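You operate a simulated robot arm through the tools that you are given. There is no shell and no other tool. Be economical: measure what you need, move in short steps, check, and stop when the job is done.

The job below is to be done with a simulated two-armed robot. You get a single attempt, and the scene is never put back.

Task
Open the upper drawer of the brown bench, take the white clip and leave it in the inside of the upper bench drawer and shut the drawer again. Hold the drip pan on the top of the brown bench steady with one hand and put the red fuse from the top of the brown bench in it with the other. Take the grey bowl and leave it on the top of the white cabinets. Turn the regulator knob to 6 bar. Turn the third screw knob of line one from the left to 0. Stack the 40 mm carton from the top of the brown bench on top of the 30 mm carton. Open the filter drawer. The order is free. Set down upright: white clip.

The check looks at the end state, three seconds after you hand in, the way a careful person would. Anything else that was tipped, shoved, dropped, spilled or broken makes it a failure.

Robot
Two 7-joint arms with fingered hands on one trunk, on a base that drives. Base frame: it is fixed to the floor where the robot stands at the start and does not move with it; the origin is under the middle of the robot, x ahead of it, y to its left, z up; the surface under the hand at the start is at about z = 820. Readings come in mm, degrees, newtons and seconds.
The left shoulder is at the start at [70, 145, 1025], the right one opposite. With the tool pointing down near the work surface each hand reaches from about 440 to 800 mm from the robot's upright axis, wherever it stands, measured 20 degrees to its own side. Places, roughly: carton [500, -750, 750]; drip pan (17x17x6 cm) [1100, -400, 800]; filter drawer [-9700, 5700, 100]; grey bowl (12x13x6 cm) [-3800, -3600, 0]; inside of the upper bench drawer [900, -200, 600]; red fuse (3x5x6 cm) [700, -600, 800]; regulator knob [-4200, -4000, 700]; third screw knob of line one [-3800, 1100, 1000]; top of the white cabinets [-1800, -2300, 1600]; upper drawer of the brown bench [900, -100, 700]; white clip (5x4x7 cm) [1000, -500, 900]. Payload 3.5 kg a hand.
Tool frame (each hand has its own): the origin (TCP) lies between the finger pads and is the grasp point; the fingertips stand 25 mm ahead of it; z points along the fingers, y is the line along which they close. The gripper opens to 88 mm. The gripper's body begins 29 mm behind the TCP. The gripper is a hand of 4 fingers: y runs from the thumb to the fingers, the wrist lies at [-13, -97, -162] in the tool frame.
Orientation is that of the tool frame in the base frame, as a unit quaternion [w, x, y, z]. With the fingers straight down and the wrist toward the robot, the tool's x, y and z point along [0, 1, 0], [1, 0, 0] and [0, 0, -1] of the base frame.

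Tools
- The arms move only by the tool jog_arm. It takes "left_moves", "right_moves" or both (then of equal length, played together; a hand with none holds still); each is a list of rows, each an object (a shift or turn left out is 0) with "travel": the shift along the tool's x, y, z in units of 200 mm (1.0 is 200 mm), a list of three; "angular": the turn, a rotation vector about the tool's x, y, z in units of 180 degrees (1.0 is 180 degrees), a list of three. In form: [{"travel": [dx, dy, dz], "angular": [rx, ry, rz]}, ...]. A call has 1 to 10 rows; each row is the pose to reach, as a shift and turn from the pose commanded when the call began, along the tool's axes at that moment. A call with a number of a shift or a turn outside -1 to 1 is refused whole. A row lasts 0.2 s, in which the tool goes at most 50 mm and 8.6 degrees; a call with a longer step from one row to the next is refused whole. Where a pose cannot be reached the arm comes as near as it can. A force on the tool above 40 N (or 10 N above the force at the start of the call, whichever is more), or a blocked arm, ends the call early, and 0.2 s more pass. In this call time passes only in rows, and 0.2 s behind the last. It gives the time, the measured TCP pose, the force on the tool (base axes), the opening and the grip force at its end, in the units of the frame above (readings bear some noise), with the torque about the TCP (base axes, N m) and any sound that the robot's microphone picked up.
- Cameras (640 x 400 px; columns grow to the right, rows downward): "scene" is now at [124, -43.4, 1333.7]; the picture's right is [-0.50, -0.87, -0.00], its down [-0.57, 0.32, -0.76] and it looks along [0.66, -0.38, -0.65] (base axes); focal length 260 px, centre (320, 200). "left" rides on the left gripper at [-64, -83, -98] in its tool frame; the picture's right is [-0.62, -0.37, 0.69], its down [0.71, -0.63, 0.30] and it looks along [0.33, 0.68, 0.65] (tool axes); focal length 265 px, centre (320, 200). "right" rides on the right gripper at [64, -83, -98] in its tool frame; the picture's right is [-0.62, 0.37, -0.69], its down [-0.71, -0.63, 0.30] and it looks along [-0.32, 0.68, 0.65] (tool axes); focal length 265 px, centre (320, 200). There is no depth. A picture from a camera that has moved, and an enlarged one, comes with that camera's place and axes in the base frame and with its lens.
- camera(camera): a new picture of that camera. The clock stands still meanwhile.
- slide_trunk(by): slides the trunk up (or, below 0, down) by that many mm; the arms and the scene camera ride with it, the base frame stays. It gives what a move gives, with no picture.
- drive_base(legs): drives the robot by 1 to 6 legs, each [ahead, left, turn to the left] in mm, mm and degrees, along the robot's own axes; the way and the turn of a leg run together, so that a leg with both is an arc; at most 1500 mm and 180 degrees a leg. The arms and the cameras ride along, it lands a little off, and it stops where it bumps. It gives what a move gives.
- curl_fingers(index, middle, ring, thumb_bend, thumb_turn, hand): sets how far each is bent, from 0 (flat) to 100 (curled in); at 30 the hand is open as for a grip, at 70 the pads meet at the TCP. One left out holds its place. A second passes; each finger stops where it meets its share of the squeeze, and holds until it gets a number again. It is the only way to open and close the hand. It gives what a move gives, with no picture; readings hold the bend of each and the force on the fingers (four entries, about 0 where the hand has none), thumb and palm. thumb_turn goes from beside the hand (0) to across from the fingers (100), as for a grip.
- pan_tilt(pan, tilt): turns the head with the scene camera to pan (to the left, within 86 degrees either way) and tilt (down, from -29 to 69), counted from straight ahead of the robot. It gives what a move gives.
- enlarge(camera, box): a new picture of the part [left, top, right, bottom] of that camera's present view, enlarged. The clock stands still meanwhile.
- hand_in(): hands the job in; it is judged then, once.

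Work in short steps. Places have to be worked out from the pictures, the camera data and where the tool is seen: move nearer, look again, correct. Check each grasp and each placing, and mend what went wrong. You have 196 turns and 176 pictures in all, those below and enlarged ones among them. Open the grippers and draw the arms clear of the work before you hand the job in, unless the task says otherwise.

The tools are called after ">>>" by a JSON object that holds its "fn" and its "kwargs". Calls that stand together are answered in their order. jog_arm: Moves the arms, as the interface text tells. Its arguments: {"type":"object","properties":{"left_moves":{"type":"array","items":{"type":"object","properties":{"travel":{"type":"array","items":{"type":"number"}},"angular":{"type":"array","items":{"type":"number"}}}}},"right_moves":{"type":"array","items":{"type":"object","properties":{"travel":{"type":"array","items":{"type":"number"}},"angular":{"type":"array","items":{"type":"number"}}}}}},"required":[]} The other tools are called the same way: slide_trunk (by) slides the trunk up or down; curl_fingers (index, middle, ring, thumb_bend, thumb_turn, hand) moves the fingers one by one; drive_base (legs) drives the base; pan_tilt (pan, tilt) turns the head that bears the scene camera; camera (camera) takes a picture; enlarge (camera, box) takes an enlarged picture of a part of a camera's view; hand_in () hands the job in.

At the start:

```text
time_s: 0.0
left_ee_pos: [479.1, -94.8, 1096.9]
left_orientation: [0.0, 0.708, 0.706, -0.001]
left_contact_force: [0.3, -0.3, -0.3]
left_ft_torque: [0.01, -0.01, 0.03]
left_grip_width: 87.5
left_finger_force: 0.1
left_shape: jaw
left_bend: [30.0, 30.0, 30.0, 30.0, 98.0]
left_finger forces: [0.1, 0.0, 0.0, 0.0, 0.1, 0.1]
right_ee_pos: [335.2, -448.4, 1163.6]
right_orientation: [0.0, 0.708, 0.706, 0.0]
right_contact_force: [0.3, 0.4, -0.2]
right_ft_torque: [-0.02, -0.01, 0.04]
right_grip_width: 87.7
right_finger_force: 0.0
right_shape: jaw
right_bend: [30.0, 30.0, 30.0, 30.0, 98.0]
right_finger forces: [0.0, 0.1, 0.0, 0.0, 0.0, 0.1]
trunk travel left (down, up): [-588.0, 252.0]
robot x, y, heading: [-0.1, 0.3, -0.2]
head pan, tilt: [-29.7, 40.7]
```

scene: 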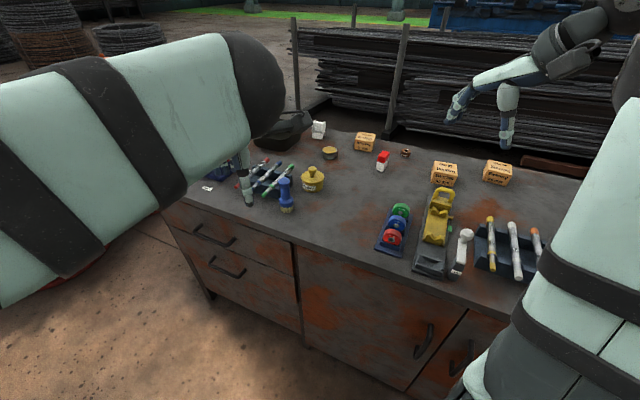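
right: 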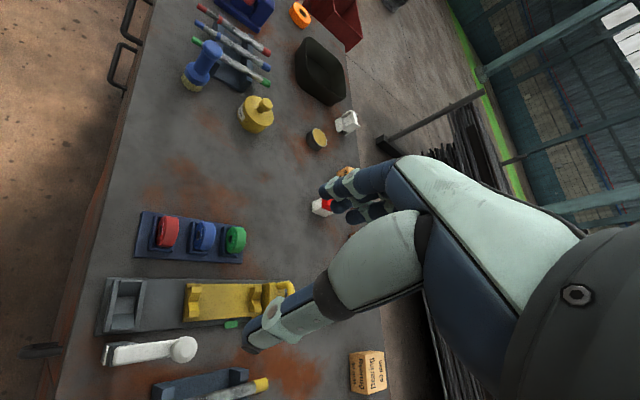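
left: 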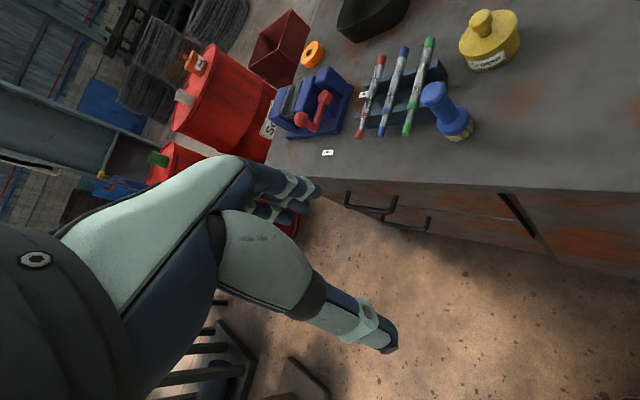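

I'll start by enlarging the middle of the scene to identify the pan, clip, fuse and cartons.

>>> {"fn": "enlarge", "kwargs": {"camera": "scene", "box": [240, 90, 400, 190]}}

>>> {"fn": "enlarge", "kwargs": {"camera": "scene", "box": [400, 130, 560, 230]}}

```text
4.00 times, centred on (320, 140) of scene
camera zoom: at [124.0, -43.4, 1333.7], right [-0.5, -0.87, 0.0], down [-0.57, 0.32, -0.76], along [0.66, -0.38, -0.65], focal length 1041 px, centre (320, 440)
```

zoom: 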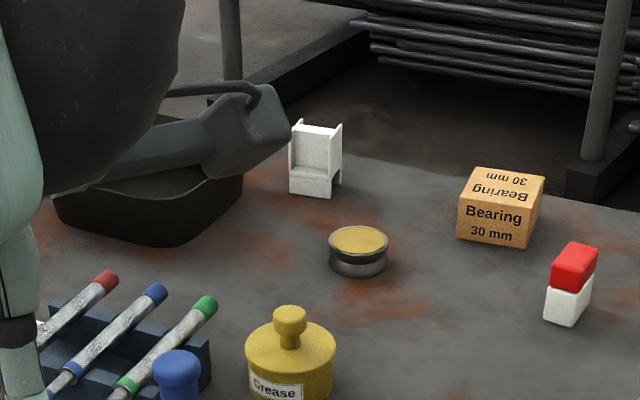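

```text
4.00 times, centred on (480, 180) of scene
camera zoom: at [124.0, -43.4, 1333.7], right [-0.5, -0.87, 0.0], down [-0.57, 0.32, -0.76], along [0.66, -0.38, -0.65], focal length 1041 px, centre (-320, 280)
```

zoom: 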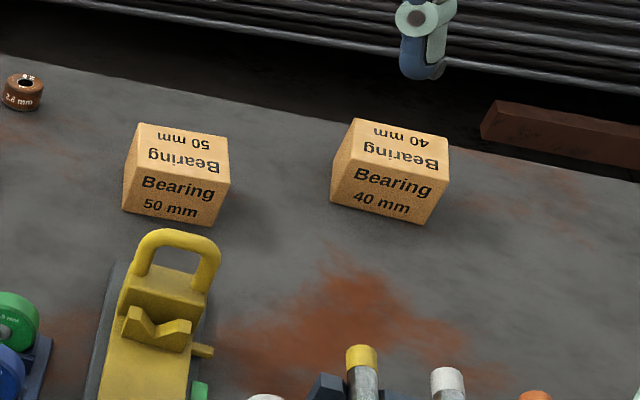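

The 30/40/50 mm cartons are labelled. The bench front faces roughly 51° to my right, so I turn to face it squarely (the hands are well above the bench).

>>> {"fn": "drive_base", "kwargs": {"legs": [[0, 0, -51.4]]}}

>>> {"fn": "pan_tilt", "kwargs": {"pan": 0, "tilt": 45}}

>>> {"fn": "camera", "kwargs": {"camera": "scene"}}

```text
time_s: 2.8
left_ee_pos: [213.7, -439.4, 1097.1]
left_orientation: [0.0, 0.948, 0.317, 0.0]
left_contact_force: [-0.3, -0.5, -0.3]
left_ft_torque: [-0.01, -0.01, 0.01]
left_grip_width: 87.6
left_finger_force: 0.1
left_shape: jaw
left_bend: [30.0, 30.0, 30.0, 30.0, 98.0]
left_finger forces: [0.0, 0.1, 0.0, 0.1, 0.0, 0.0]
right_ee_pos: [-154.9, -538.0, 1164.1]
right_orientation: [-0.001, 0.948, 0.317, 0.0]
right_contact_force: [-0.5, -0.1, 0.1]
right_ft_torque: [0.02, 0.0, 0.03]
right_grip_width: 87.4
right_finger_force: 0.0
right_shape: jaw
right_bend: [30.0, 30.0, 30.0, 30.0, 98.0]
right_finger forces: [0.0, 0.0, 0.1, 0.1, 0.0, 0.0]
trunk travel left (down, up): [-588.0, 252.0]
robot x, y, heading: [0.1, -0.7, -53.0]
head pan, tilt: [-29.7, 40.7]
```

```text
time_s: 3.7
left_ee_pos: [214.0, -439.1, 1096.8]
left_orientation: [0.0, 0.948, 0.318, -0.001]
left_contact_force: [-0.8, -0.1, 0.1]
left_ft_torque: [0.02, -0.01, 0.02]
left_grip_width: 87.8
left_finger_force: 0.0
left_shape: jaw
left_bend: [30.0, 30.0, 30.0, 30.0, 98.0]
left_finger forces: [0.0, 0.1, 0.0, 0.0, 0.0, 0.0]
right_ee_pos: [-156.2, -537.4, 1164.0]
right_orientation: [-0.001, 0.948, 0.317, 0.0]
right_contact_force: [-0.1, -0.2, 0.1]
right_ft_torque: [-0.02, 0.04, -0.01]
right_grip_width: 87.8
right_finger_force: 0.0
right_shape: jaw
right_bend: [30.0, 30.0, 30.0, 30.0, 98.0]
right_finger forces: [0.0, 0.1, 0.1, 0.0, 0.0, 0.0]
trunk travel left (down, up): [-588.0, 252.0]
robot x, y, heading: [0.3, 0.3, -53.1]
head pan, tilt: [0.0, 45.0]
```

```text
170 pictures are left
camera scene: at [79.5, -106.5, 1327.5], right [-0.8, -0.6, 0.0], down [-0.43, 0.56, -0.71], along [0.43, -0.56, -0.71], focal length 260 px, centre (320, 200)
```

scene: 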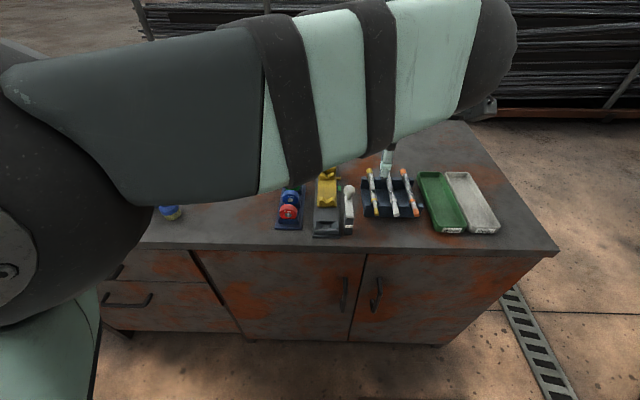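

Heading is now square to the bench (−53°). I look down to see my own base footprint and the gap to the bench front.

>>> {"fn": "pan_tilt", "kwargs": {"pan": -20, "tilt": 69}}

>>> {"fn": "camera", "kwargs": {"camera": "scene"}}

```text
time_s: 4.6
left_ee_pos: [213.0, -439.0, 1097.4]
left_orientation: [0.0, 0.948, 0.317, -0.001]
left_contact_force: [0.3, 0.3, 0.7]
left_ft_torque: [0.03, 0.03, 0.01]
left_grip_width: 87.6
left_finger_force: 0.1
left_shape: jaw
left_bend: [30.0, 30.0, 30.0, 30.0, 98.0]
left_finger forces: [0.1, 0.1, 0.0, 0.0, 0.0, 0.1]
right_ee_pos: [-154.9, -538.4, 1163.6]
right_orientation: [0.001, 0.948, 0.318, 0.0]
right_contact_force: [-0.3, 0.0, 0.5]
right_ft_torque: [0.02, 0.01, 0.0]
right_grip_width: 87.5
right_finger_force: 0.0
right_shape: jaw
right_bend: [30.0, 30.0, 30.0, 30.0, 98.0]
right_finger forces: [0.0, 0.1, 0.0, 0.1, 0.1, 0.0]
trunk travel left (down, up): [-588.0, 252.0]
robot x, y, heading: [-2.3, -3.2, -52.9]
head pan, tilt: [-20.0, 68.8]
```

```text
169 pictures are left
camera scene: at [47.1, -95.0, 1298.7], right [-0.96, -0.29, 0.0], down [-0.27, 0.89, -0.36], along [0.11, -0.35, -0.93], focal length 260 px, centre (320, 200)
```

scene: 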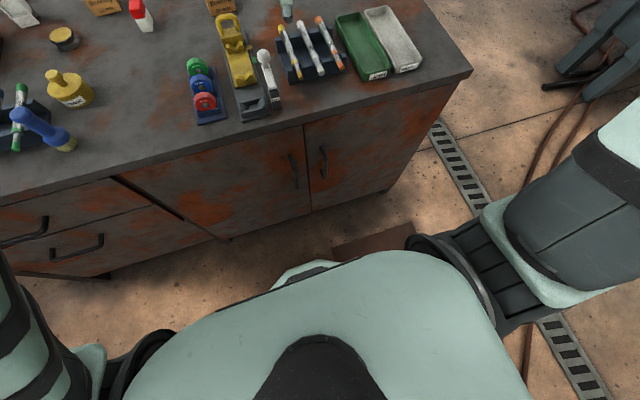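

My base front is about 200 mm short of the bench. I look left to see the bench's left end and the pan, in case that side is freer for the far-back objects.

>>> {"fn": "pan_tilt", "kwargs": {"pan": 62, "tilt": 35}}

>>> {"fn": "camera", "kwargs": {"camera": "scene"}}

>>> {"fn": "camera", "kwargs": {"camera": "left"}}

>>> {"fn": "camera", "kwargs": {"camera": "right"}}

```text
time_s: 6.2
left_ee_pos: [214.0, -440.5, 1098.6]
left_orientation: [0.0, 0.948, 0.317, -0.001]
left_contact_force: [-1.0, -0.1, -0.2]
left_ft_torque: [-0.02, 0.01, 0.01]
left_grip_width: 87.6
left_finger_force: 0.0
left_shape: jaw
left_bend: [30.0, 30.0, 30.0, 30.0, 98.0]
left_finger forces: [0.1, 0.1, 0.0, 0.0, 0.0, 0.0]
right_ee_pos: [-155.0, -539.1, 1163.9]
right_orientation: [0.0, 0.948, 0.318, 0.0]
right_contact_force: [-0.5, -0.1, 0.9]
right_ft_torque: [-0.01, 0.02, -0.02]
right_grip_width: 87.8
right_finger_force: 0.1
right_shape: jaw
right_bend: [30.0, 30.0, 30.0, 30.0, 98.0]
right_finger forces: [0.0, 0.1, 0.0, 0.0, 0.0, 0.0]
trunk travel left (down, up): [-588.0, 252.0]
robot x, y, heading: [-3.4, -1.9, -53.1]
head pan, tilt: [62.0, 35.0]
```

```text
168 pictures are left
camera scene: at [117.5, -27.7, 1342.3], right [0.16, -0.99, 0.0], down [-0.57, -0.09, -0.82], along [0.81, 0.13, -0.57], focal length 260 px, centre (320, 200)
```

scene: 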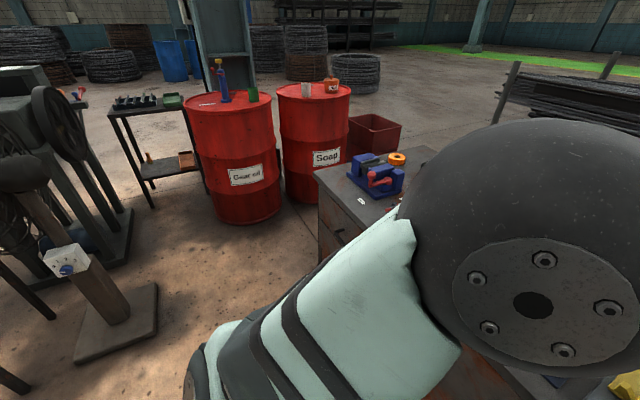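

```text
167 pictures are left
camera left: at [112.0, -412.6, 1195.5], right [-0.72, -0.08, -0.69], down [0.19, 0.93, -0.31], along [0.67, -0.35, -0.65], focal length 265 px, centre (320, 200)
```

left: 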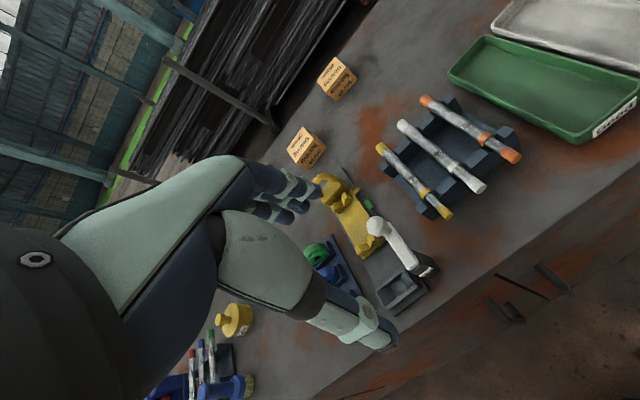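

```text
166 pictures are left
camera right: at [-153.4, -433.9, 1262.9], right [-0.27, -0.67, 0.69], down [-0.95, 0.07, -0.3], along [0.15, -0.74, -0.65], focal length 265 px, centre (320, 200)
```

right: 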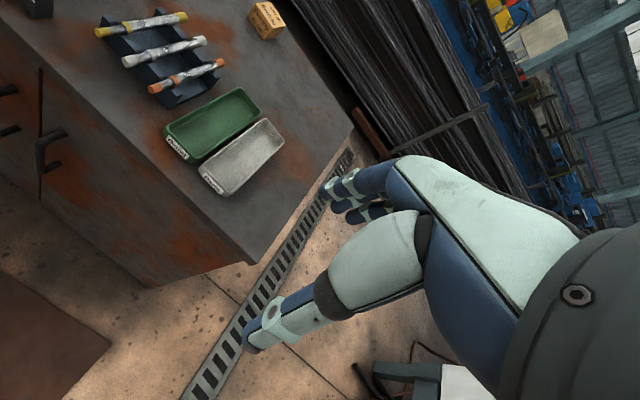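

Plan: do the cartons from the front, then the pan and clip from the front-left corner. I drive 150 mm ahead, and bring the left hand out of the camera's view.

>>> {"fn": "drive_base", "kwargs": {"legs": [[150, -20, 0]]}}

>>> {"fn": "jog_arm", "kwargs": {"left_moves": [{"travel": [0.2, 0, 0]}, {"travel": [0.4, 0, 0]}, {"travel": [0.6, 0, 0]}, {"travel": [0.8, 0, 0]}, {"travel": [1, 0, 0]}], "right_moves": [{"travel": [0.2, 0.2, 0]}, {"travel": [0.4, 0.4, 0]}, {"travel": [0.6, 0.6, 0]}, {"travel": [0.8, 0.8, 0]}, {"travel": [1, 1, 0]}]}}

>>> {"fn": "jog_arm", "kwargs": {"left_moves": [{"travel": [0.2, 0, 0]}, {"travel": [0.4, 0, 0]}, {"travel": [0.6, 0, 0]}, {"travel": [0.8, 0, 0]}, {"travel": [1, 0, 0]}]}}

>>> {"fn": "pan_tilt", "kwargs": {"pan": -10, "tilt": 50}}

>>> {"fn": "camera", "kwargs": {"camera": "scene"}}

```text
time_s: 7.5
left_ee_pos: [287.4, -569.7, 1096.9]
left_orientation: [0.002, 0.948, 0.318, -0.001]
left_contact_force: [-0.7, 0.2, 1.0]
left_ft_torque: [0.0, 0.04, -0.03]
left_grip_width: 87.5
left_finger_force: 0.0
left_shape: jaw
left_bend: [30.0, 30.0, 30.0, 30.0, 98.0]
left_finger forces: [0.0, 0.1, 0.0, 0.0, 0.0, 0.1]
right_ee_pos: [-80.0, -668.7, 1164.5]
right_orientation: [0.001, 0.948, 0.318, 0.0]
right_contact_force: [0.5, -0.7, 0.6]
right_ft_torque: [0.01, -0.03, -0.01]
right_grip_width: 87.7
right_finger_force: 0.0
right_shape: jaw
right_bend: [30.0, 30.0, 30.0, 30.0, 98.0]
right_finger forces: [0.0, 0.1, 0.0, 0.0, 0.0, 0.0]
trunk travel left (down, up): [-588.0, 252.0]
robot x, y, heading: [74.4, -134.6, -52.6]
head pan, tilt: [62.0, 35.0]
```

```text
refused: row 1 steps farther than a row can; nothing moved
```

```text
time_s: 8.7
left_ee_pos: [449.1, -447.7, 1099.4]
left_orientation: [0.0, 0.948, 0.318, -0.001]
left_contact_force: [0.4, -0.2, -0.1]
left_ft_torque: [0.01, 0.01, -0.01]
left_grip_width: 87.6
left_finger_force: 0.0
left_shape: jaw
left_bend: [30.0, 30.0, 30.0, 30.0, 98.0]
left_finger forces: [0.0, 0.0, 0.1, 0.0, 0.2, 0.0]
right_ee_pos: [-79.8, -669.5, 1165.2]
right_orientation: [0.0, 0.948, 0.318, 0.0]
right_contact_force: [-0.1, 0.6, 0.0]
right_ft_torque: [0.03, 0.06, 0.0]
right_grip_width: 87.7
right_finger_force: 0.0
right_shape: jaw
right_bend: [30.0, 30.0, 30.0, 30.0, 98.0]
right_finger forces: [0.0, 0.0, 0.0, 0.0, 0.0, 0.0]
trunk travel left (down, up): [-588.0, 252.0]
robot x, y, heading: [72.8, -131.0, -52.7]
head pan, tilt: [62.0, 35.0]
```

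```text
time_s: 10.2
left_ee_pos: [448.4, -448.0, 1097.6]
left_orientation: [0.001, 0.948, 0.318, -0.001]
left_contact_force: [-0.2, -0.6, -0.8]
left_ft_torque: [-0.01, 0.0, -0.03]
left_grip_width: 87.7
left_finger_force: 0.1
left_shape: jaw
left_bend: [30.0, 30.0, 30.0, 30.0, 98.0]
left_finger forces: [0.0, 0.1, 0.0, 0.0, 0.0, 0.0]
right_ee_pos: [-81.5, -669.7, 1163.4]
right_orientation: [0.0, 0.948, 0.318, 0.001]
right_contact_force: [0.7, -0.5, 0.2]
right_ft_torque: [-0.04, -0.01, -0.01]
right_grip_width: 87.6
right_finger_force: 0.0
right_shape: jaw
right_bend: [30.0, 30.0, 30.0, 30.0, 98.0]
right_finger forces: [0.1, 0.0, 0.1, 0.0, 0.0, 0.1]
trunk travel left (down, up): [-588.0, 252.0]
robot x, y, heading: [74.3, -131.0, -52.9]
head pan, tilt: [-10.0, 50.0]
```

```text
165 pictures are left
camera scene: at [139.8, -240.8, 1320.6], right [-0.89, -0.46, 0.0], down [-0.35, 0.68, -0.64], along [0.29, -0.57, -0.77], focal length 260 px, centre (320, 200)
```

scene: 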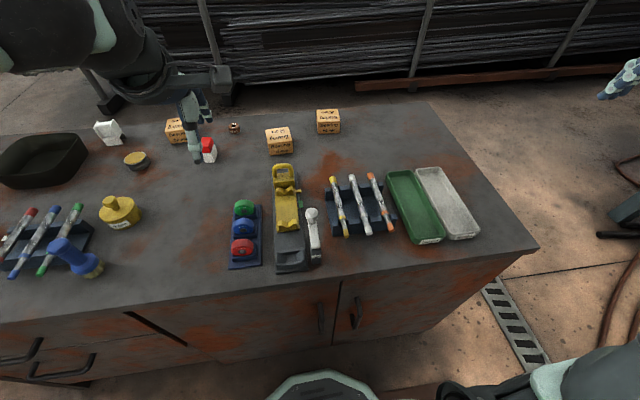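

Now a clear view. I enlarge the carton region for exact positions.

>>> {"fn": "enlarge", "kwargs": {"camera": "scene", "box": [240, 90, 368, 170]}}

>>> {"fn": "enlarge", "kwargs": {"camera": "scene", "box": [80, 90, 240, 190]}}

```text
5.00 times, centred on (304, 130) of scene
camera zoom: at [139.8, -240.8, 1320.6], right [-0.89, -0.46, 0.0], down [-0.35, 0.68, -0.64], along [0.29, -0.57, -0.77], focal length 1301 px, centre (400, 550)
```

zoom: 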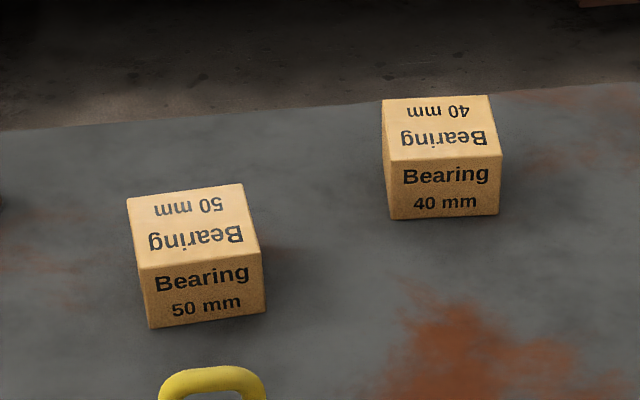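

```text
4.00 times, centred on (160, 140) of scene
camera zoom: at [139.8, -240.8, 1320.6], right [-0.89, -0.46, 0.0], down [-0.35, 0.68, -0.64], along [0.29, -0.57, -0.77], focal length 1041 px, centre (960, 440)
```

zoom: 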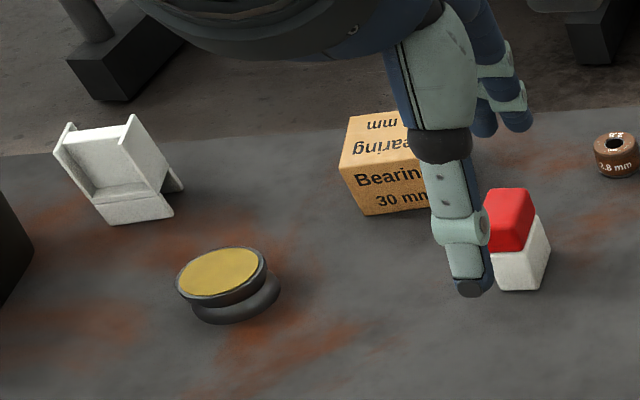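

Box geometry (bench frame: n into bench, s to the left): 40 carton centre n≈993, s≈−185; 30 carton n≈1029, s≈273; fuse n≈890, s≈178; clip n≈1020, s≈475. I'll pick the 40 carton with the left hand, the fuse with the right, then place both from the bench's left end; first I shift right and slightly closer.

>>> {"fn": "drive_base", "kwargs": {"legs": [[50, -320, 0]]}}

>>> {"fn": "jog_arm", "kwargs": {"left_moves": [{"travel": [0, 0.24, 0]}, {"travel": [0, 0.48, 0]}, {"travel": [0, 0.72, 0]}, {"travel": [0, 0.96, 0]}]}}

>>> {"fn": "camera", "kwargs": {"camera": "scene"}}

>>> {"fn": "camera", "kwargs": {"camera": "left"}}

```text
time_s: 12.3
left_ee_pos: [225.6, -680.3, 1097.7]
left_orientation: [0.0, 0.949, 0.317, -0.001]
left_contact_force: [0.5, 0.4, -0.6]
left_ft_torque: [0.0, -0.03, -0.03]
left_grip_width: 87.7
left_finger_force: 0.2
left_shape: jaw
left_bend: [30.0, 30.0, 30.0, 30.0, 98.0]
left_finger forces: [0.1, 0.0, 0.1, 0.0, 0.0, 0.0]
right_ee_pos: [-303.2, -899.5, 1164.5]
right_orientation: [0.001, 0.949, 0.316, -0.001]
right_contact_force: [0.3, 0.1, -0.1]
right_ft_torque: [-0.02, -0.05, 0.01]
right_grip_width: 87.7
right_finger_force: 0.0
right_shape: jaw
right_bend: [30.0, 30.0, 30.0, 30.0, 98.0]
right_finger forces: [0.1, 0.0, 0.0, 0.0, 0.0, 0.0]
trunk travel left (down, up): [-588.0, 252.0]
robot x, y, heading: [-145.9, -362.8, -52.8]
head pan, tilt: [-10.0, 50.0]
```

```text
time_s: 13.3
left_ee_pos: [343.6, -835.3, 1095.8]
left_orientation: [-0.003, 0.949, 0.316, -0.001]
left_contact_force: [-0.2, -0.1, -0.1]
left_ft_torque: [0.01, 0.03, -0.02]
left_grip_width: 87.3
left_finger_force: 0.0
left_shape: jaw
left_bend: [30.0, 30.0, 30.0, 30.0, 98.0]
left_finger forces: [0.0, 0.1, 0.0, 0.0, 0.1, 0.0]
right_ee_pos: [-302.3, -902.7, 1162.1]
right_orientation: [-0.001, 0.948, 0.317, 0.0]
right_contact_force: [-0.4, -0.4, -0.1]
right_ft_torque: [0.04, 0.05, -0.02]
right_grip_width: 87.6
right_finger_force: 0.0
right_shape: jaw
right_bend: [30.0, 30.0, 30.0, 30.0, 98.0]
right_finger forces: [0.1, 0.0, 0.1, 0.1, 0.0, 0.0]
trunk travel left (down, up): [-588.0, 252.0]
robot x, y, heading: [-152.2, -359.0, -53.2]
head pan, tilt: [-10.0, 50.0]
```

```text
162 pictures are left
camera scene: at [-80.2, -475.0, 1320.2], right [-0.89, -0.45, 0.0], down [-0.35, 0.68, -0.64], along [0.29, -0.57, -0.77], focal length 260 px, centre (320, 200)
```

scene: 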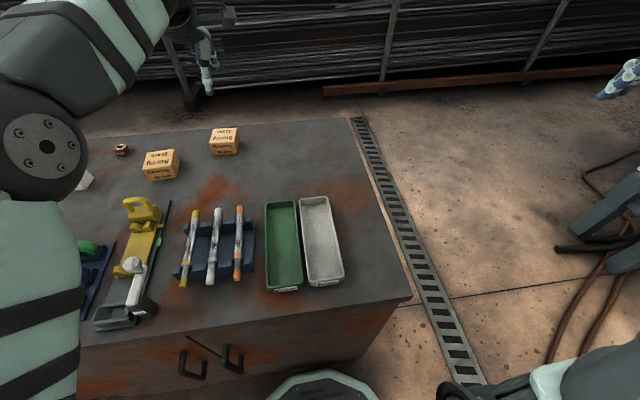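

```text
161 pictures are left
camera left: at [242.6, -808.0, 1194.2], right [-0.72, -0.07, -0.69], down [0.19, 0.93, -0.3], along [0.67, -0.35, -0.66], focal length 265 px, centre (320, 200)
```

left: 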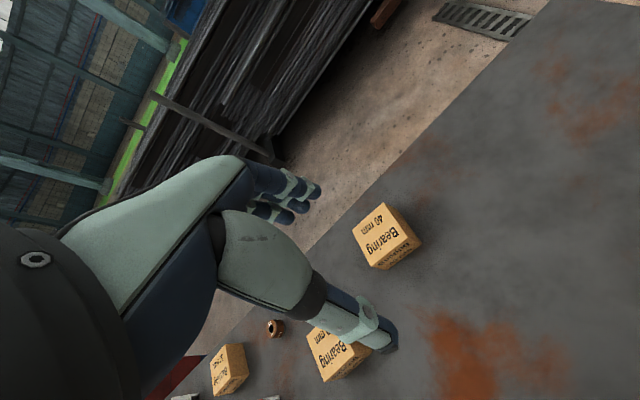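

Left camera ray confirms the 40 carton at about n=992, s=−182. I move over it with a 5.6° yaw to match and come down to z≈950, then look.

>>> {"fn": "jog_arm", "kwargs": {"left_moves": [{"travel": [0.05, 0.15, 0.15], "angular": [0, 0, 0.008]}, {"travel": [0.1, 0.3, 0.3], "angular": [0, 0, 0.016]}, {"travel": [0.16, 0.45, 0.45], "angular": [0, 0, 0.024]}, {"travel": [0.215, 0.595, 0.6], "angular": [0, 0, 0.031]}, {"travel": [0.215, 0.595, 0.7], "angular": [0, 0, 0.031]}]}}

>>> {"fn": "camera", "kwargs": {"camera": "left"}}

>>> {"fn": "enlarge", "kwargs": {"camera": "scene", "box": [120, 60, 280, 160]}}

```text
time_s: 14.5
left_ee_pos: [429.9, -866.9, 953.0]
left_orientation: [0.001, 0.963, 0.27, -0.002]
left_contact_force: [0.7, 0.2, 0.5]
left_ft_torque: [0.03, 0.03, 0.02]
left_grip_width: 87.6
left_finger_force: 0.0
left_shape: jaw
left_bend: [30.0, 30.0, 30.0, 30.0, 98.0]
left_finger forces: [0.0, 0.0, 0.0, 0.0, 0.0, 0.0]
left hand out of reach, approached as far as the arm can: row 2, 3, 4, 5
right_ee_pos: [-299.7, -901.1, 1164.6]
right_orientation: [0.0, 0.949, 0.317, -0.001]
right_contact_force: [0.5, -0.1, 0.1]
right_ft_torque: [0.03, 0.05, -0.01]
right_grip_width: 87.7
right_finger_force: 0.0
right_shape: jaw
right_bend: [30.0, 30.0, 30.0, 30.0, 98.0]
right_finger forces: [0.0, 0.1, 0.1, 0.0, 0.0, 0.0]
trunk travel left (down, up): [-588.0, 252.0]
robot x, y, heading: [-143.9, -362.8, -53.2]
head pan, tilt: [-10.0, 50.0]
```

```text
160 pictures are left
camera left: at [332.2, -829.6, 1050.4], right [-0.72, -0.01, -0.69], down [0.28, 0.91, -0.31], along [0.63, -0.42, -0.66], focal length 265 px, centre (320, 200)
```

left: 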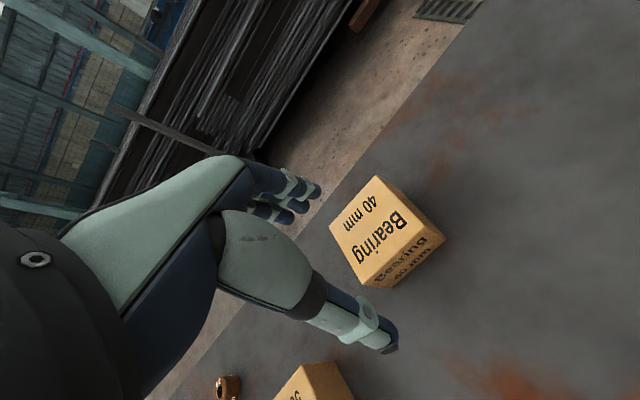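

```text
4.00 times, centred on (200, 110) of scene
camera zoom: at [-79.5, -472.4, 1320.4], right [-0.89, -0.45, 0.0], down [-0.35, 0.68, -0.64], along [0.29, -0.57, -0.77], focal length 1041 px, centre (800, 560)
```

zoom: 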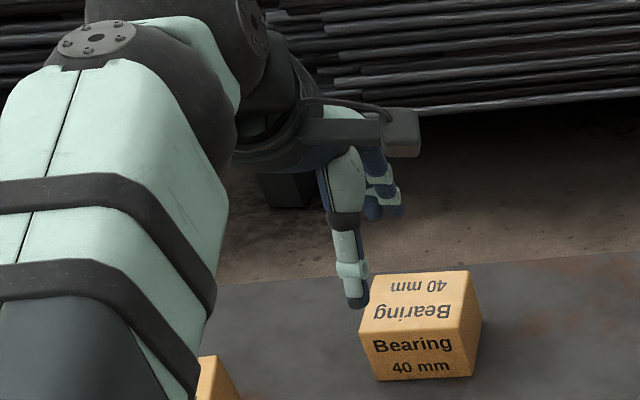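

At this standoff the arm falls 40 mm short. The floor behind the bench is open for well over a metre (rack is at n≈2900), and all the objects sit near the back edge, so I'll work from behind. I retract the hand and drive round the right end.

>>> {"fn": "jog_arm", "kwargs": {"left_moves": [{"travel": [0, 0, -0.2]}, {"travel": [0, 0, -0.4]}, {"travel": [0, 0, -0.6]}, {"travel": [0, -0.2, -0.7]}, {"travel": [0, -0.4, -0.7]}, {"travel": [0, -0.6, -0.7]}, {"travel": [0, -0.8, -0.7]}, {"travel": [0, -1, -0.7]}]}}

>>> {"fn": "drive_base", "kwargs": {"legs": [[-80, 0, 0], [0, -700, 0]]}}

>>> {"fn": "pan_tilt", "kwargs": {"pan": 0, "tilt": 35}}

>>> {"fn": "camera", "kwargs": {"camera": "scene"}}

```text
time_s: 16.3
left_ee_pos: [405.4, -832.0, 1091.5]
left_orientation: [0.001, 0.963, 0.271, -0.001]
left_contact_force: [-0.5, 0.6, -1.1]
left_ft_torque: [-0.02, 0.01, 0.03]
left_grip_width: 87.7
left_finger_force: 0.1
left_shape: jaw
left_bend: [30.0, 30.0, 30.0, 30.0, 98.0]
left_finger forces: [0.0, 0.0, 0.0, 0.0, 0.0, 0.1]
left hand out of reach, approached as far as the arm can: row 1, 2, 3, 5, 6, 7, 8
right_ee_pos: [-303.4, -900.9, 1165.3]
right_orientation: [0.0, 0.949, 0.316, 0.0]
right_contact_force: [-0.1, -0.1, -0.8]
right_ft_torque: [0.01, 0.0, 0.03]
right_grip_width: 87.7
right_finger_force: 0.1
right_shape: jaw
right_bend: [30.0, 30.0, 30.0, 30.0, 98.0]
right_finger forces: [0.0, 0.0, 0.1, 0.0, 0.0, 0.0]
trunk travel left (down, up): [-588.0, 252.0]
robot x, y, heading: [-144.6, -362.0, -53.0]
head pan, tilt: [-10.0, 50.0]
```

```text
time_s: 20.8
left_ee_pos: [-198.0, -1187.0, 1091.8]
left_orientation: [0.0, 0.963, 0.271, -0.001]
left_contact_force: [-0.5, 0.4, 0.1]
left_ft_torque: [0.01, -0.01, 0.0]
left_grip_width: 88.0
left_finger_force: 0.1
left_shape: jaw
left_bend: [30.0, 30.0, 30.0, 30.0, 98.0]
left_finger forces: [0.1, 0.0, 0.1, 0.1, 0.1, 0.0]
right_ee_pos: [-904.9, -1256.3, 1163.2]
right_orientation: [0.0, 0.948, 0.317, 0.0]
right_contact_force: [0.2, 0.1, 0.0]
right_ft_torque: [0.0, -0.01, 0.0]
right_grip_width: 87.6
right_finger_force: 0.0
right_shape: jaw
right_bend: [30.0, 30.0, 30.0, 30.0, 98.0]
right_finger forces: [0.0, 0.0, 0.0, 0.1, 0.0, 0.0]
trunk travel left (down, up): [-588.0, 252.0]
robot x, y, heading: [-753.4, -718.3, -52.8]
head pan, tilt: [-10.0, 50.0]
```

```text
time_s: 21.6
left_ee_pos: [-196.6, -1187.2, 1090.9]
left_orientation: [0.0, 0.963, 0.271, -0.001]
left_contact_force: [0.0, -0.2, -0.2]
left_ft_torque: [-0.03, 0.01, 0.02]
left_grip_width: 87.7
left_finger_force: 0.1
left_shape: jaw
left_bend: [30.0, 30.0, 30.0, 30.0, 98.0]
left_finger forces: [0.1, 0.0, 0.1, 0.0, 0.1, 0.1]
right_ee_pos: [-906.2, -1255.7, 1164.1]
right_orientation: [0.0, 0.948, 0.317, 0.0]
right_contact_force: [-0.2, 0.3, -0.9]
right_ft_torque: [-0.01, 0.0, -0.01]
right_grip_width: 87.5
right_finger_force: 0.1
right_shape: jaw
right_bend: [30.0, 30.0, 30.0, 30.0, 98.0]
right_finger forces: [0.1, 0.0, 0.0, 0.0, 0.0, 0.0]
trunk travel left (down, up): [-588.0, 252.0]
robot x, y, heading: [-749.5, -719.0, -53.0]
head pan, tilt: [0.0, 35.0]
```

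```text
158 pictures are left
camera scene: at [-667.1, -829.3, 1342.3], right [-0.8, -0.6, 0.0], down [-0.35, 0.46, -0.82], along [0.49, -0.65, -0.57], focal length 260 px, centre (320, 200)
```

scene: 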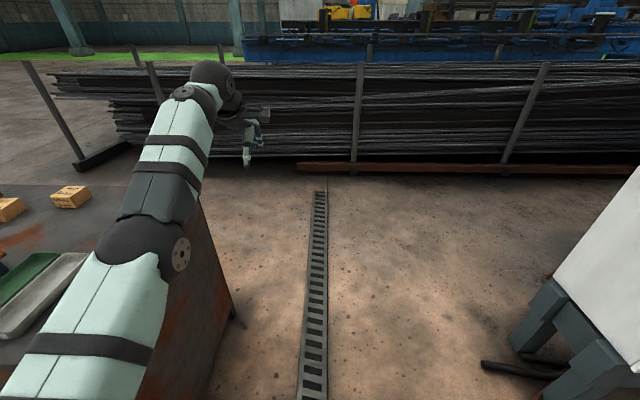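

The corridor is clear. I pull the left hand in, drive round behind the bench and turn to face it from the back.

>>> {"fn": "jog_arm", "kwargs": {"left_moves": [{"travel": [0, -0.2, 0]}, {"travel": [0, -0.4, 0]}, {"travel": [0, -0.6, 0]}, {"travel": [0, -0.8, 0]}, {"travel": [0, -1, 0]}]}}

>>> {"fn": "drive_base", "kwargs": {"legs": [[1430, 0, 0], [0, 0, 180]]}}

>>> {"fn": "pan_tilt", "kwargs": {"pan": -30, "tilt": 40}}

>>> {"fn": "camera", "kwargs": {"camera": "scene"}}

```text
time_s: 22.8
left_ee_pos: [-198.5, -1185.9, 1091.5]
left_orientation: [0.001, 0.963, 0.271, -0.001]
left_contact_force: [-0.2, 0.7, 0.3]
left_ft_torque: [0.0, -0.02, -0.02]
left_grip_width: 88.2
left_finger_force: 0.0
left_shape: jaw
left_bend: [30.0, 30.0, 30.0, 30.0, 98.0]
left_finger forces: [0.1, 0.0, 0.0, 0.0, 0.0, 0.0]
left hand out of reach, approached as far as the arm can: row 1, 2, 3, 4, 5
right_ee_pos: [-906.2, -1256.7, 1163.2]
right_orientation: [0.001, 0.948, 0.318, 0.0]
right_contact_force: [0.7, -0.6, -0.7]
right_ft_torque: [-0.01, -0.02, 0.04]
right_grip_width: 87.7
right_finger_force: 0.0
right_shape: jaw
right_bend: [30.0, 30.0, 30.0, 30.0, 98.0]
right_finger forces: [0.0, 0.0, 0.0, 0.0, 0.1, 0.0]
trunk travel left (down, up): [-588.0, 252.0]
robot x, y, heading: [-749.0, -717.0, -53.3]
head pan, tilt: [0.0, 35.0]
```

```text
time_s: 37.4
left_ee_pos: [-449.6, -1418.8, 1091.6]
left_orientation: [0.001, -0.277, 0.961, 0.0]
left_contact_force: [0.1, 0.1, -0.4]
left_ft_torque: [-0.01, 0.02, -0.01]
left_grip_width: 87.7
left_finger_force: 0.1
left_shape: jaw
left_bend: [30.0, 30.0, 30.0, 30.0, 98.0]
left_finger forces: [0.1, 0.0, 0.0, 0.1, 0.1, 0.0]
right_ee_pos: [257.0, -1338.6, 1162.8]
right_orientation: [0.0, -0.324, 0.946, 0.0]
right_contact_force: [0.3, -0.1, -0.3]
right_ft_torque: [-0.04, -0.01, 0.0]
right_grip_width: 87.7
right_finger_force: 0.0
right_shape: jaw
right_bend: [30.0, 30.0, 30.0, 30.0, 98.0]
right_finger forces: [0.1, 0.0, 0.0, 0.0, 0.0, 0.0]
trunk travel left (down, up): [-588.0, 252.0]
robot x, y, heading: [106.8, -1883.8, 127.8]
head pan, tilt: [0.0, 35.0]
```

```text
time_s: 38.3
left_ee_pos: [-450.7, -1418.5, 1091.6]
left_orientation: [0.0, -0.277, 0.961, 0.0]
left_contact_force: [2.0, 0.5, -0.1]
left_ft_torque: [0.04, 0.02, 0.0]
left_grip_width: 87.6
left_finger_force: 0.0
left_shape: jaw
left_bend: [30.0, 30.0, 30.0, 30.0, 98.0]
left_finger forces: [0.1, 0.0, 0.1, 0.0, 0.0, 0.0]
right_ee_pos: [256.3, -1340.1, 1163.7]
right_orientation: [-0.001, -0.323, 0.946, 0.001]
right_contact_force: [-0.4, 0.4, 0.1]
right_ft_torque: [-0.04, 0.04, 0.02]
right_grip_width: 87.5
right_finger_force: 0.1
right_shape: jaw
right_bend: [30.0, 30.0, 30.0, 30.0, 98.0]
right_finger forces: [0.0, 0.0, 0.1, 0.0, 0.0, 0.0]
trunk travel left (down, up): [-588.0, 252.0]
robot x, y, heading: [111.2, -1882.1, 127.8]
head pan, tilt: [-30.0, 40.0]
```

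```text
157 pictures are left
camera scene: at [66.6, -1758.0, 1334.8], right [0.99, 0.14, 0.0], down [0.09, -0.64, -0.77], along [-0.1, 0.76, -0.64], focal length 260 px, centre (320, 200)
```

scene: 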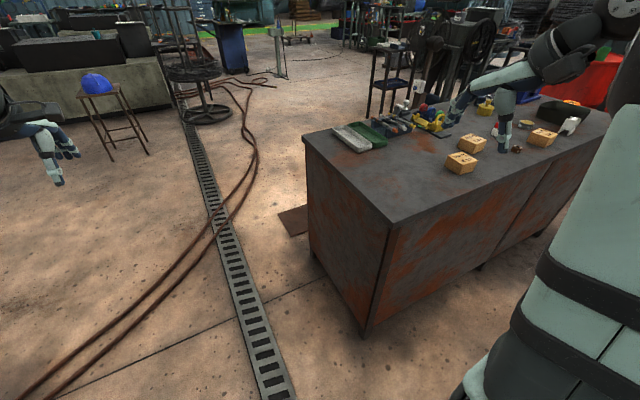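

Behind the bench now. The left arm seems stuck at its extended pose; I command it a little forward again from its (too near) commanded pose to see it follow.

>>> {"fn": "jog_arm", "kwargs": {"left_moves": [{"travel": [0, 0.15, 0.05]}, {"travel": [0, 0.3, 0.1]}, {"travel": [0, 0.4, 0.15]}, {"travel": [0, 0.5, 0.15]}]}}

```text
time_s: 39.3
left_ee_pos: [-452.4, -1401.9, 1058.7]
left_orientation: [0.001, -0.277, 0.961, 0.001]
left_contact_force: [0.3, 0.1, 0.3]
left_ft_torque: [0.0, 0.0, -0.02]
left_grip_width: 87.7
left_finger_force: 0.0
left_shape: jaw
left_bend: [30.0, 30.0, 30.0, 30.0, 98.0]
left_finger forces: [0.0, 0.0, 0.0, 0.0, 0.0, 0.0]
left hand out of reach, approached as far as the arm can: row 1, 2, 3, 4
right_ee_pos: [257.2, -1340.4, 1164.0]
right_orientation: [0.0, -0.323, 0.946, 0.0]
right_contact_force: [0.6, -0.1, -0.2]
right_ft_torque: [-0.01, 0.02, 0.0]
right_grip_width: 87.6
right_finger_force: 0.1
right_shape: jaw
right_bend: [30.0, 30.0, 30.0, 30.0, 98.0]
right_finger forces: [0.1, 0.0, 0.1, 0.0, 0.1, 0.0]
trunk travel left (down, up): [-588.0, 252.0]
robot x, y, heading: [107.4, -1882.7, 127.8]
head pan, tilt: [-30.0, 40.0]
```

It responds forward/down but not backward, so the elbow looks singular. I try pulling back combined with an outward and downward shift.

>>> {"fn": "jog_arm", "kwargs": {"left_moves": [{"travel": [0.1, -0.1, 0.15]}, {"travel": [0.2, -0.25, 0.3]}, {"travel": [0.3, -0.4, 0.4]}, {"travel": [0.3, -0.6, 0.4]}, {"travel": [0.3, -0.8, 0.4]}]}}

>>> {"fn": "camera", "kwargs": {"camera": "scene"}}

```text
time_s: 40.5
left_ee_pos: [-413.0, -1568.8, 975.3]
left_orientation: [0.001, -0.277, 0.961, 0.001]
left_contact_force: [0.6, 0.1, -0.1]
left_ft_torque: [0.0, 0.0, -0.02]
left_grip_width: 87.8
left_finger_force: 0.1
left_shape: jaw
left_bend: [30.0, 30.0, 30.0, 30.0, 98.0]
left_finger forces: [0.1, 0.1, 0.0, 0.0, 0.0, 0.0]
right_ee_pos: [255.9, -1340.3, 1164.5]
right_orientation: [0.001, -0.324, 0.946, 0.001]
right_contact_force: [0.7, 0.2, 0.3]
right_ft_torque: [0.03, 0.0, 0.01]
right_grip_width: 87.5
right_finger_force: 0.0
right_shape: jaw
right_bend: [30.0, 30.0, 30.0, 30.0, 98.0]
right_finger forces: [0.1, 0.1, 0.1, 0.0, 0.1, 0.0]
trunk travel left (down, up): [-588.0, 252.0]
robot x, y, heading: [107.0, -1881.1, 127.6]
head pan, tilt: [-30.0, 40.0]
```

```text
156 pictures are left
camera scene: at [67.2, -1759.2, 1334.9], right [0.99, 0.14, 0.0], down [0.09, -0.64, -0.77], along [-0.1, 0.76, -0.64], focal length 260 px, centre (320, 200)
```

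scene: 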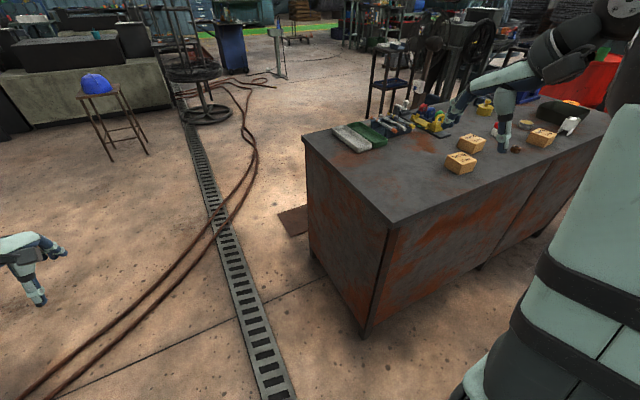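

The left arm moves freely again. I drive sideways along the bench's back so the 40 carton is in front of the left hand.

>>> {"fn": "drive_base", "kwargs": {"legs": [[0, -1010, -0.6]]}}

>>> {"fn": "pan_tilt", "kwargs": {"pan": 0, "tilt": 50}}

>>> {"fn": "camera", "kwargs": {"camera": "scene"}}

```text
time_s: 45.7
left_ee_pos: [369.1, -956.9, 976.3]
left_orientation: [0.001, -0.28, 0.96, 0.0]
left_contact_force: [-0.4, -0.3, 1.0]
left_ft_torque: [-0.02, 0.01, 0.0]
left_grip_width: 87.8
left_finger_force: 0.0
left_shape: jaw
left_bend: [30.0, 30.0, 30.0, 30.0, 98.0]
left_finger forces: [0.0, 0.1, 0.0, 0.0, 0.0, 0.1]
right_ee_pos: [1040.8, -725.2, 1165.3]
right_orientation: [0.001, -0.325, 0.946, 0.0]
right_contact_force: [0.2, 0.0, 1.0]
right_ft_torque: [-0.01, 0.02, 0.03]
right_grip_width: 87.8
right_finger_force: 0.1
right_shape: jaw
right_bend: [30.0, 30.0, 30.0, 30.0, 98.0]
right_finger forces: [0.0, 0.1, 0.0, 0.1, 0.1, 0.0]
trunk travel left (down, up): [-588.0, 252.0]
robot x, y, heading: [895.8, -1271.1, 127.8]
head pan, tilt: [-30.0, 40.0]
```

```text
time_s: 46.6
left_ee_pos: [369.7, -956.3, 976.9]
left_orientation: [0.001, -0.28, 0.96, 0.001]
left_contact_force: [-0.1, -0.3, 0.3]
left_ft_torque: [0.03, -0.01, -0.01]
left_grip_width: 87.8
left_finger_force: 0.0
left_shape: jaw
left_bend: [30.0, 30.0, 30.0, 30.0, 98.0]
left_finger forces: [0.0, 0.0, 0.0, 0.0, 0.0, 0.0]
right_ee_pos: [1039.6, -725.6, 1165.0]
right_orientation: [0.0, -0.325, 0.946, 0.0]
right_contact_force: [0.2, 0.3, 0.4]
right_ft_torque: [-0.01, 0.05, 0.0]
right_grip_width: 87.6
right_finger_force: 0.1
right_shape: jaw
right_bend: [30.0, 30.0, 30.0, 30.0, 98.0]
right_finger forces: [0.0, 0.0, 0.1, 0.0, 0.0, 0.1]
trunk travel left (down, up): [-588.0, 252.0]
robot x, y, heading: [894.5, -1269.5, 128.3]
head pan, tilt: [0.0, 50.0]
```

```text
155 pictures are left
camera scene: at [816.5, -1168.8, 1320.6], right [0.79, 0.62, 0.0], down [0.47, -0.6, -0.64], along [-0.4, 0.51, -0.77], focal length 260 px, centre (320, 200)
```

scene: 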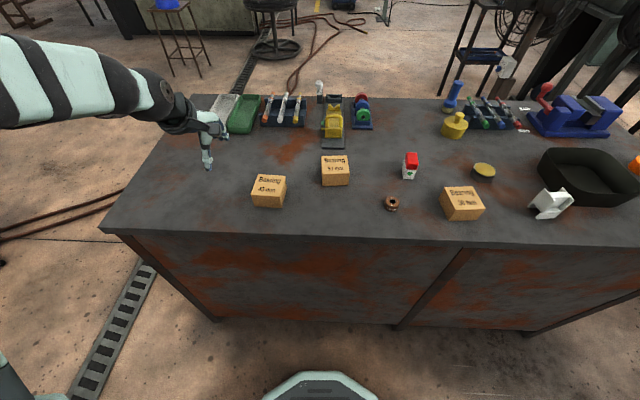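

Everything is in easy reach from here. Rays put the 40 carton centre at base (450, −906); the tool is already nearly aligned in yaw, so I shift ~96 mm and look before descending.

>>> {"fn": "jog_arm", "kwargs": {"left_moves": [{"travel": [-0.2, 0, 0]}, {"travel": [-0.4, 0, 0]}, {"travel": [-0.478, 0, 0.1]}, {"travel": [-0.478, 0, 0.3]}]}}

>>> {"fn": "enlarge", "kwargs": {"camera": "scene", "box": [190, 120, 350, 220]}}

>>> {"fn": "camera", "kwargs": {"camera": "left"}}

```text
time_s: 47.6
left_ee_pos: [449.8, -904.7, 915.3]
left_orientation: [0.001, -0.28, 0.96, 0.0]
left_contact_force: [-0.2, 0.6, -1.5]
left_ft_torque: [-0.04, -0.03, -0.01]
left_grip_width: 87.9
left_finger_force: 0.1
left_shape: jaw
left_bend: [30.0, 30.0, 30.0, 30.0, 98.0]
left_finger forces: [0.1, 0.0, 0.1, 0.1, 0.1, 0.0]
right_ee_pos: [1039.4, -723.6, 1163.1]
right_orientation: [0.001, -0.326, 0.945, 0.0]
right_contact_force: [-0.6, 0.0, -0.3]
right_ft_torque: [-0.01, 0.0, 0.01]
right_grip_width: 87.8
right_finger_force: 0.0
right_shape: jaw
right_bend: [30.0, 30.0, 30.0, 30.0, 98.0]
right_finger forces: [0.0, 0.0, 0.0, 0.0, 0.0, 0.1]
trunk travel left (down, up): [-588.0, 252.0]
robot x, y, heading: [894.1, -1265.3, 128.2]
head pan, tilt: [0.0, 50.0]
```

```text
4.00 times, centred on (270, 170) of scene
camera zoom: at [815.5, -1167.7, 1320.5], right [0.79, 0.62, 0.0], down [0.47, -0.6, -0.64], along [-0.4, 0.51, -0.77], focal length 1041 px, centre (520, 320)
```

zoom: 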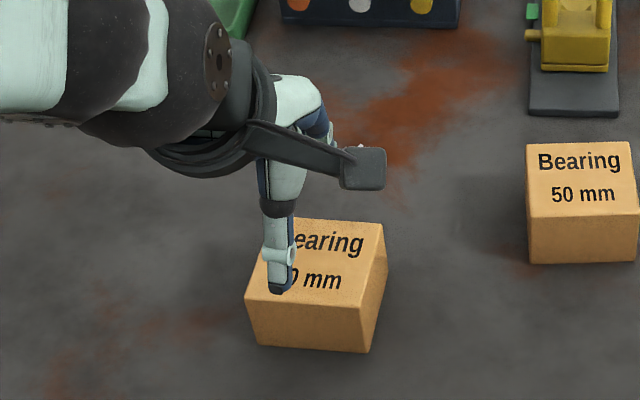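

```text
153 pictures are left
camera left: at [548.5, -941.3, 1015.2], right [0.72, 0.02, -0.69], down [-0.26, -0.91, -0.31], along [-0.64, 0.4, -0.65], focal length 265 px, centre (320, 200)
```

left: 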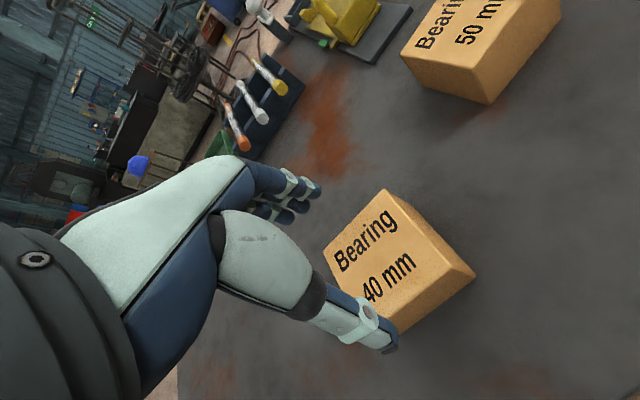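

Carton corners give centre (451, −904) and edge angle 123°, matching the hand. I descend 65 mm.

>>> {"fn": "jog_arm", "kwargs": {"left_moves": [{"travel": [-0.005, 0, 0.15]}, {"travel": [-0.005, 0, 0.25]}, {"travel": [-0.005, 0, 0.325]}]}}

>>> {"fn": "curl_fingers", "kwargs": {"hand": "left", "index": 70, "middle": 70, "ring": 70, "thumb_bend": 70}}

>>> {"fn": "camera", "kwargs": {"camera": "left"}}

```text
time_s: 48.4
left_ee_pos: [449.9, -905.2, 852.7]
left_orientation: [0.0, -0.28, 0.96, 0.003]
left_contact_force: [-0.5, 1.1, 7.4]
left_ft_torque: [0.15, 0.03, 0.04]
left_grip_width: 88.2
left_finger_force: 0.1
left_shape: jaw
left_bend: [28.0, 30.0, 30.0, 29.0, 98.0]
left_finger forces: [5.6, 0.0, 0.1, 0.0, 1.7, 0.1]
right_ee_pos: [1041.2, -726.1, 1163.7]
right_orientation: [0.0, -0.325, 0.946, 0.002]
right_contact_force: [0.4, -0.6, 0.0]
right_ft_torque: [-0.01, 0.02, 0.02]
right_grip_width: 87.8
right_finger_force: 0.1
right_shape: jaw
right_bend: [30.0, 30.0, 30.0, 30.0, 98.0]
right_finger forces: [0.1, 0.0, 0.0, 0.0, 0.0, 0.0]
trunk travel left (down, up): [-588.0, 252.0]
robot x, y, heading: [897.6, -1263.1, 127.9]
head pan, tilt: [0.0, 50.0]
```

```text
time_s: 49.4
left_ee_pos: [451.2, -905.7, 853.7]
left_orientation: [0.0, -0.28, 0.96, 0.002]
left_contact_force: [-0.6, 3.3, 15.7]
left_ft_torque: [0.61, 0.39, -0.12]
left_grip_width: 68.9
left_finger_force: 44.4
left_shape: fingers
left_bend: [29.0, 45.0, 44.0, 52.0, 94.0]
left_finger forces: [22.2, 11.1, 12.0, 0.0, 42.9, 0.0]
right_ee_pos: [1042.5, -727.6, 1163.9]
right_orientation: [0.0, -0.326, 0.945, 0.002]
right_contact_force: [-0.3, 0.3, 0.7]
right_ft_torque: [0.03, -0.02, -0.03]
right_grip_width: 87.5
right_finger_force: 0.1
right_shape: jaw
right_bend: [30.0, 30.0, 30.0, 30.0, 98.0]
right_finger forces: [0.0, 0.0, 0.0, 0.1, 0.1, 0.0]
trunk travel left (down, up): [-588.0, 252.0]
robot x, y, heading: [892.3, -1272.5, 128.2]
head pan, tilt: [0.0, 50.0]
```

```text
152 pictures are left
camera left: at [551.3, -942.8, 951.5], right [0.72, 0.03, -0.69], down [-0.27, -0.91, -0.31], along [-0.64, 0.41, -0.65], focal length 265 px, centre (320, 200)
```

left: 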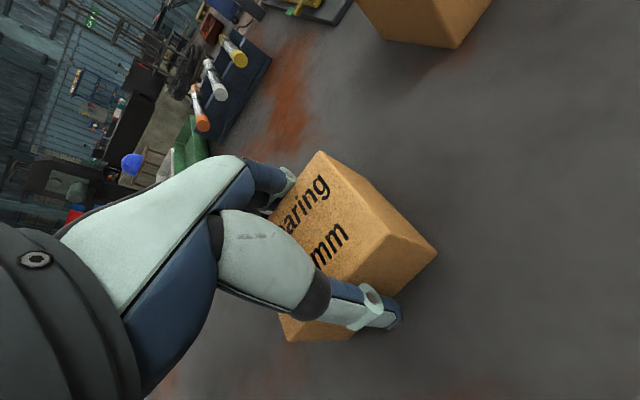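

Grip width reads 69 mm, but the index finger bends less and there is an upward force of 16 N. I check from the scene camera.

>>> {"fn": "enlarge", "kwargs": {"camera": "scene", "box": [205, 130, 333, 210]}}

>>> {"fn": "enlarge", "kwargs": {"camera": "left", "box": [220, 120, 460, 360]}}

```text
5.00 times, centred on (269, 170) of scene
camera zoom: at [818.5, -1170.1, 1320.9], right [0.79, 0.62, 0.0], down [0.47, -0.6, -0.64], along [-0.4, 0.51, -0.76], focal length 1301 px, centre (575, 350)
```

zoom: 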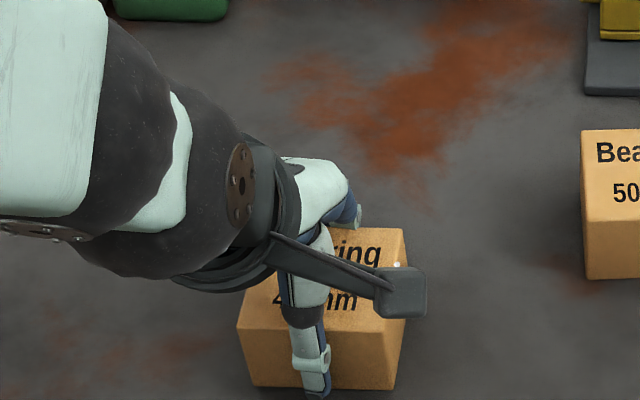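

```text
1.67 times, centred on (340, 240) of left
camera zoom: at [551.3, -942.8, 951.5], right [0.72, 0.03, -0.69], down [-0.27, -0.91, -0.31], along [-0.64, 0.41, -0.65], focal length 442 px, centre (287, 133)
```

zoom: 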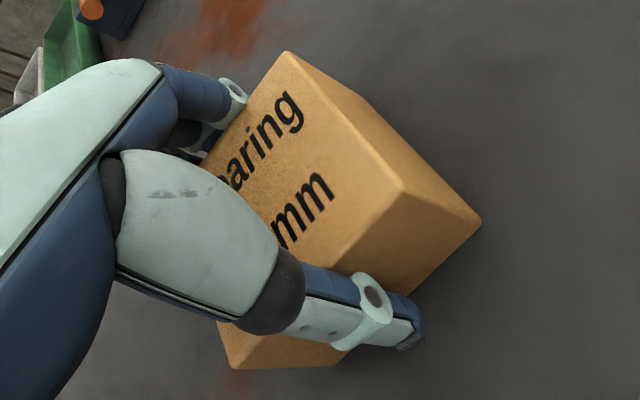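

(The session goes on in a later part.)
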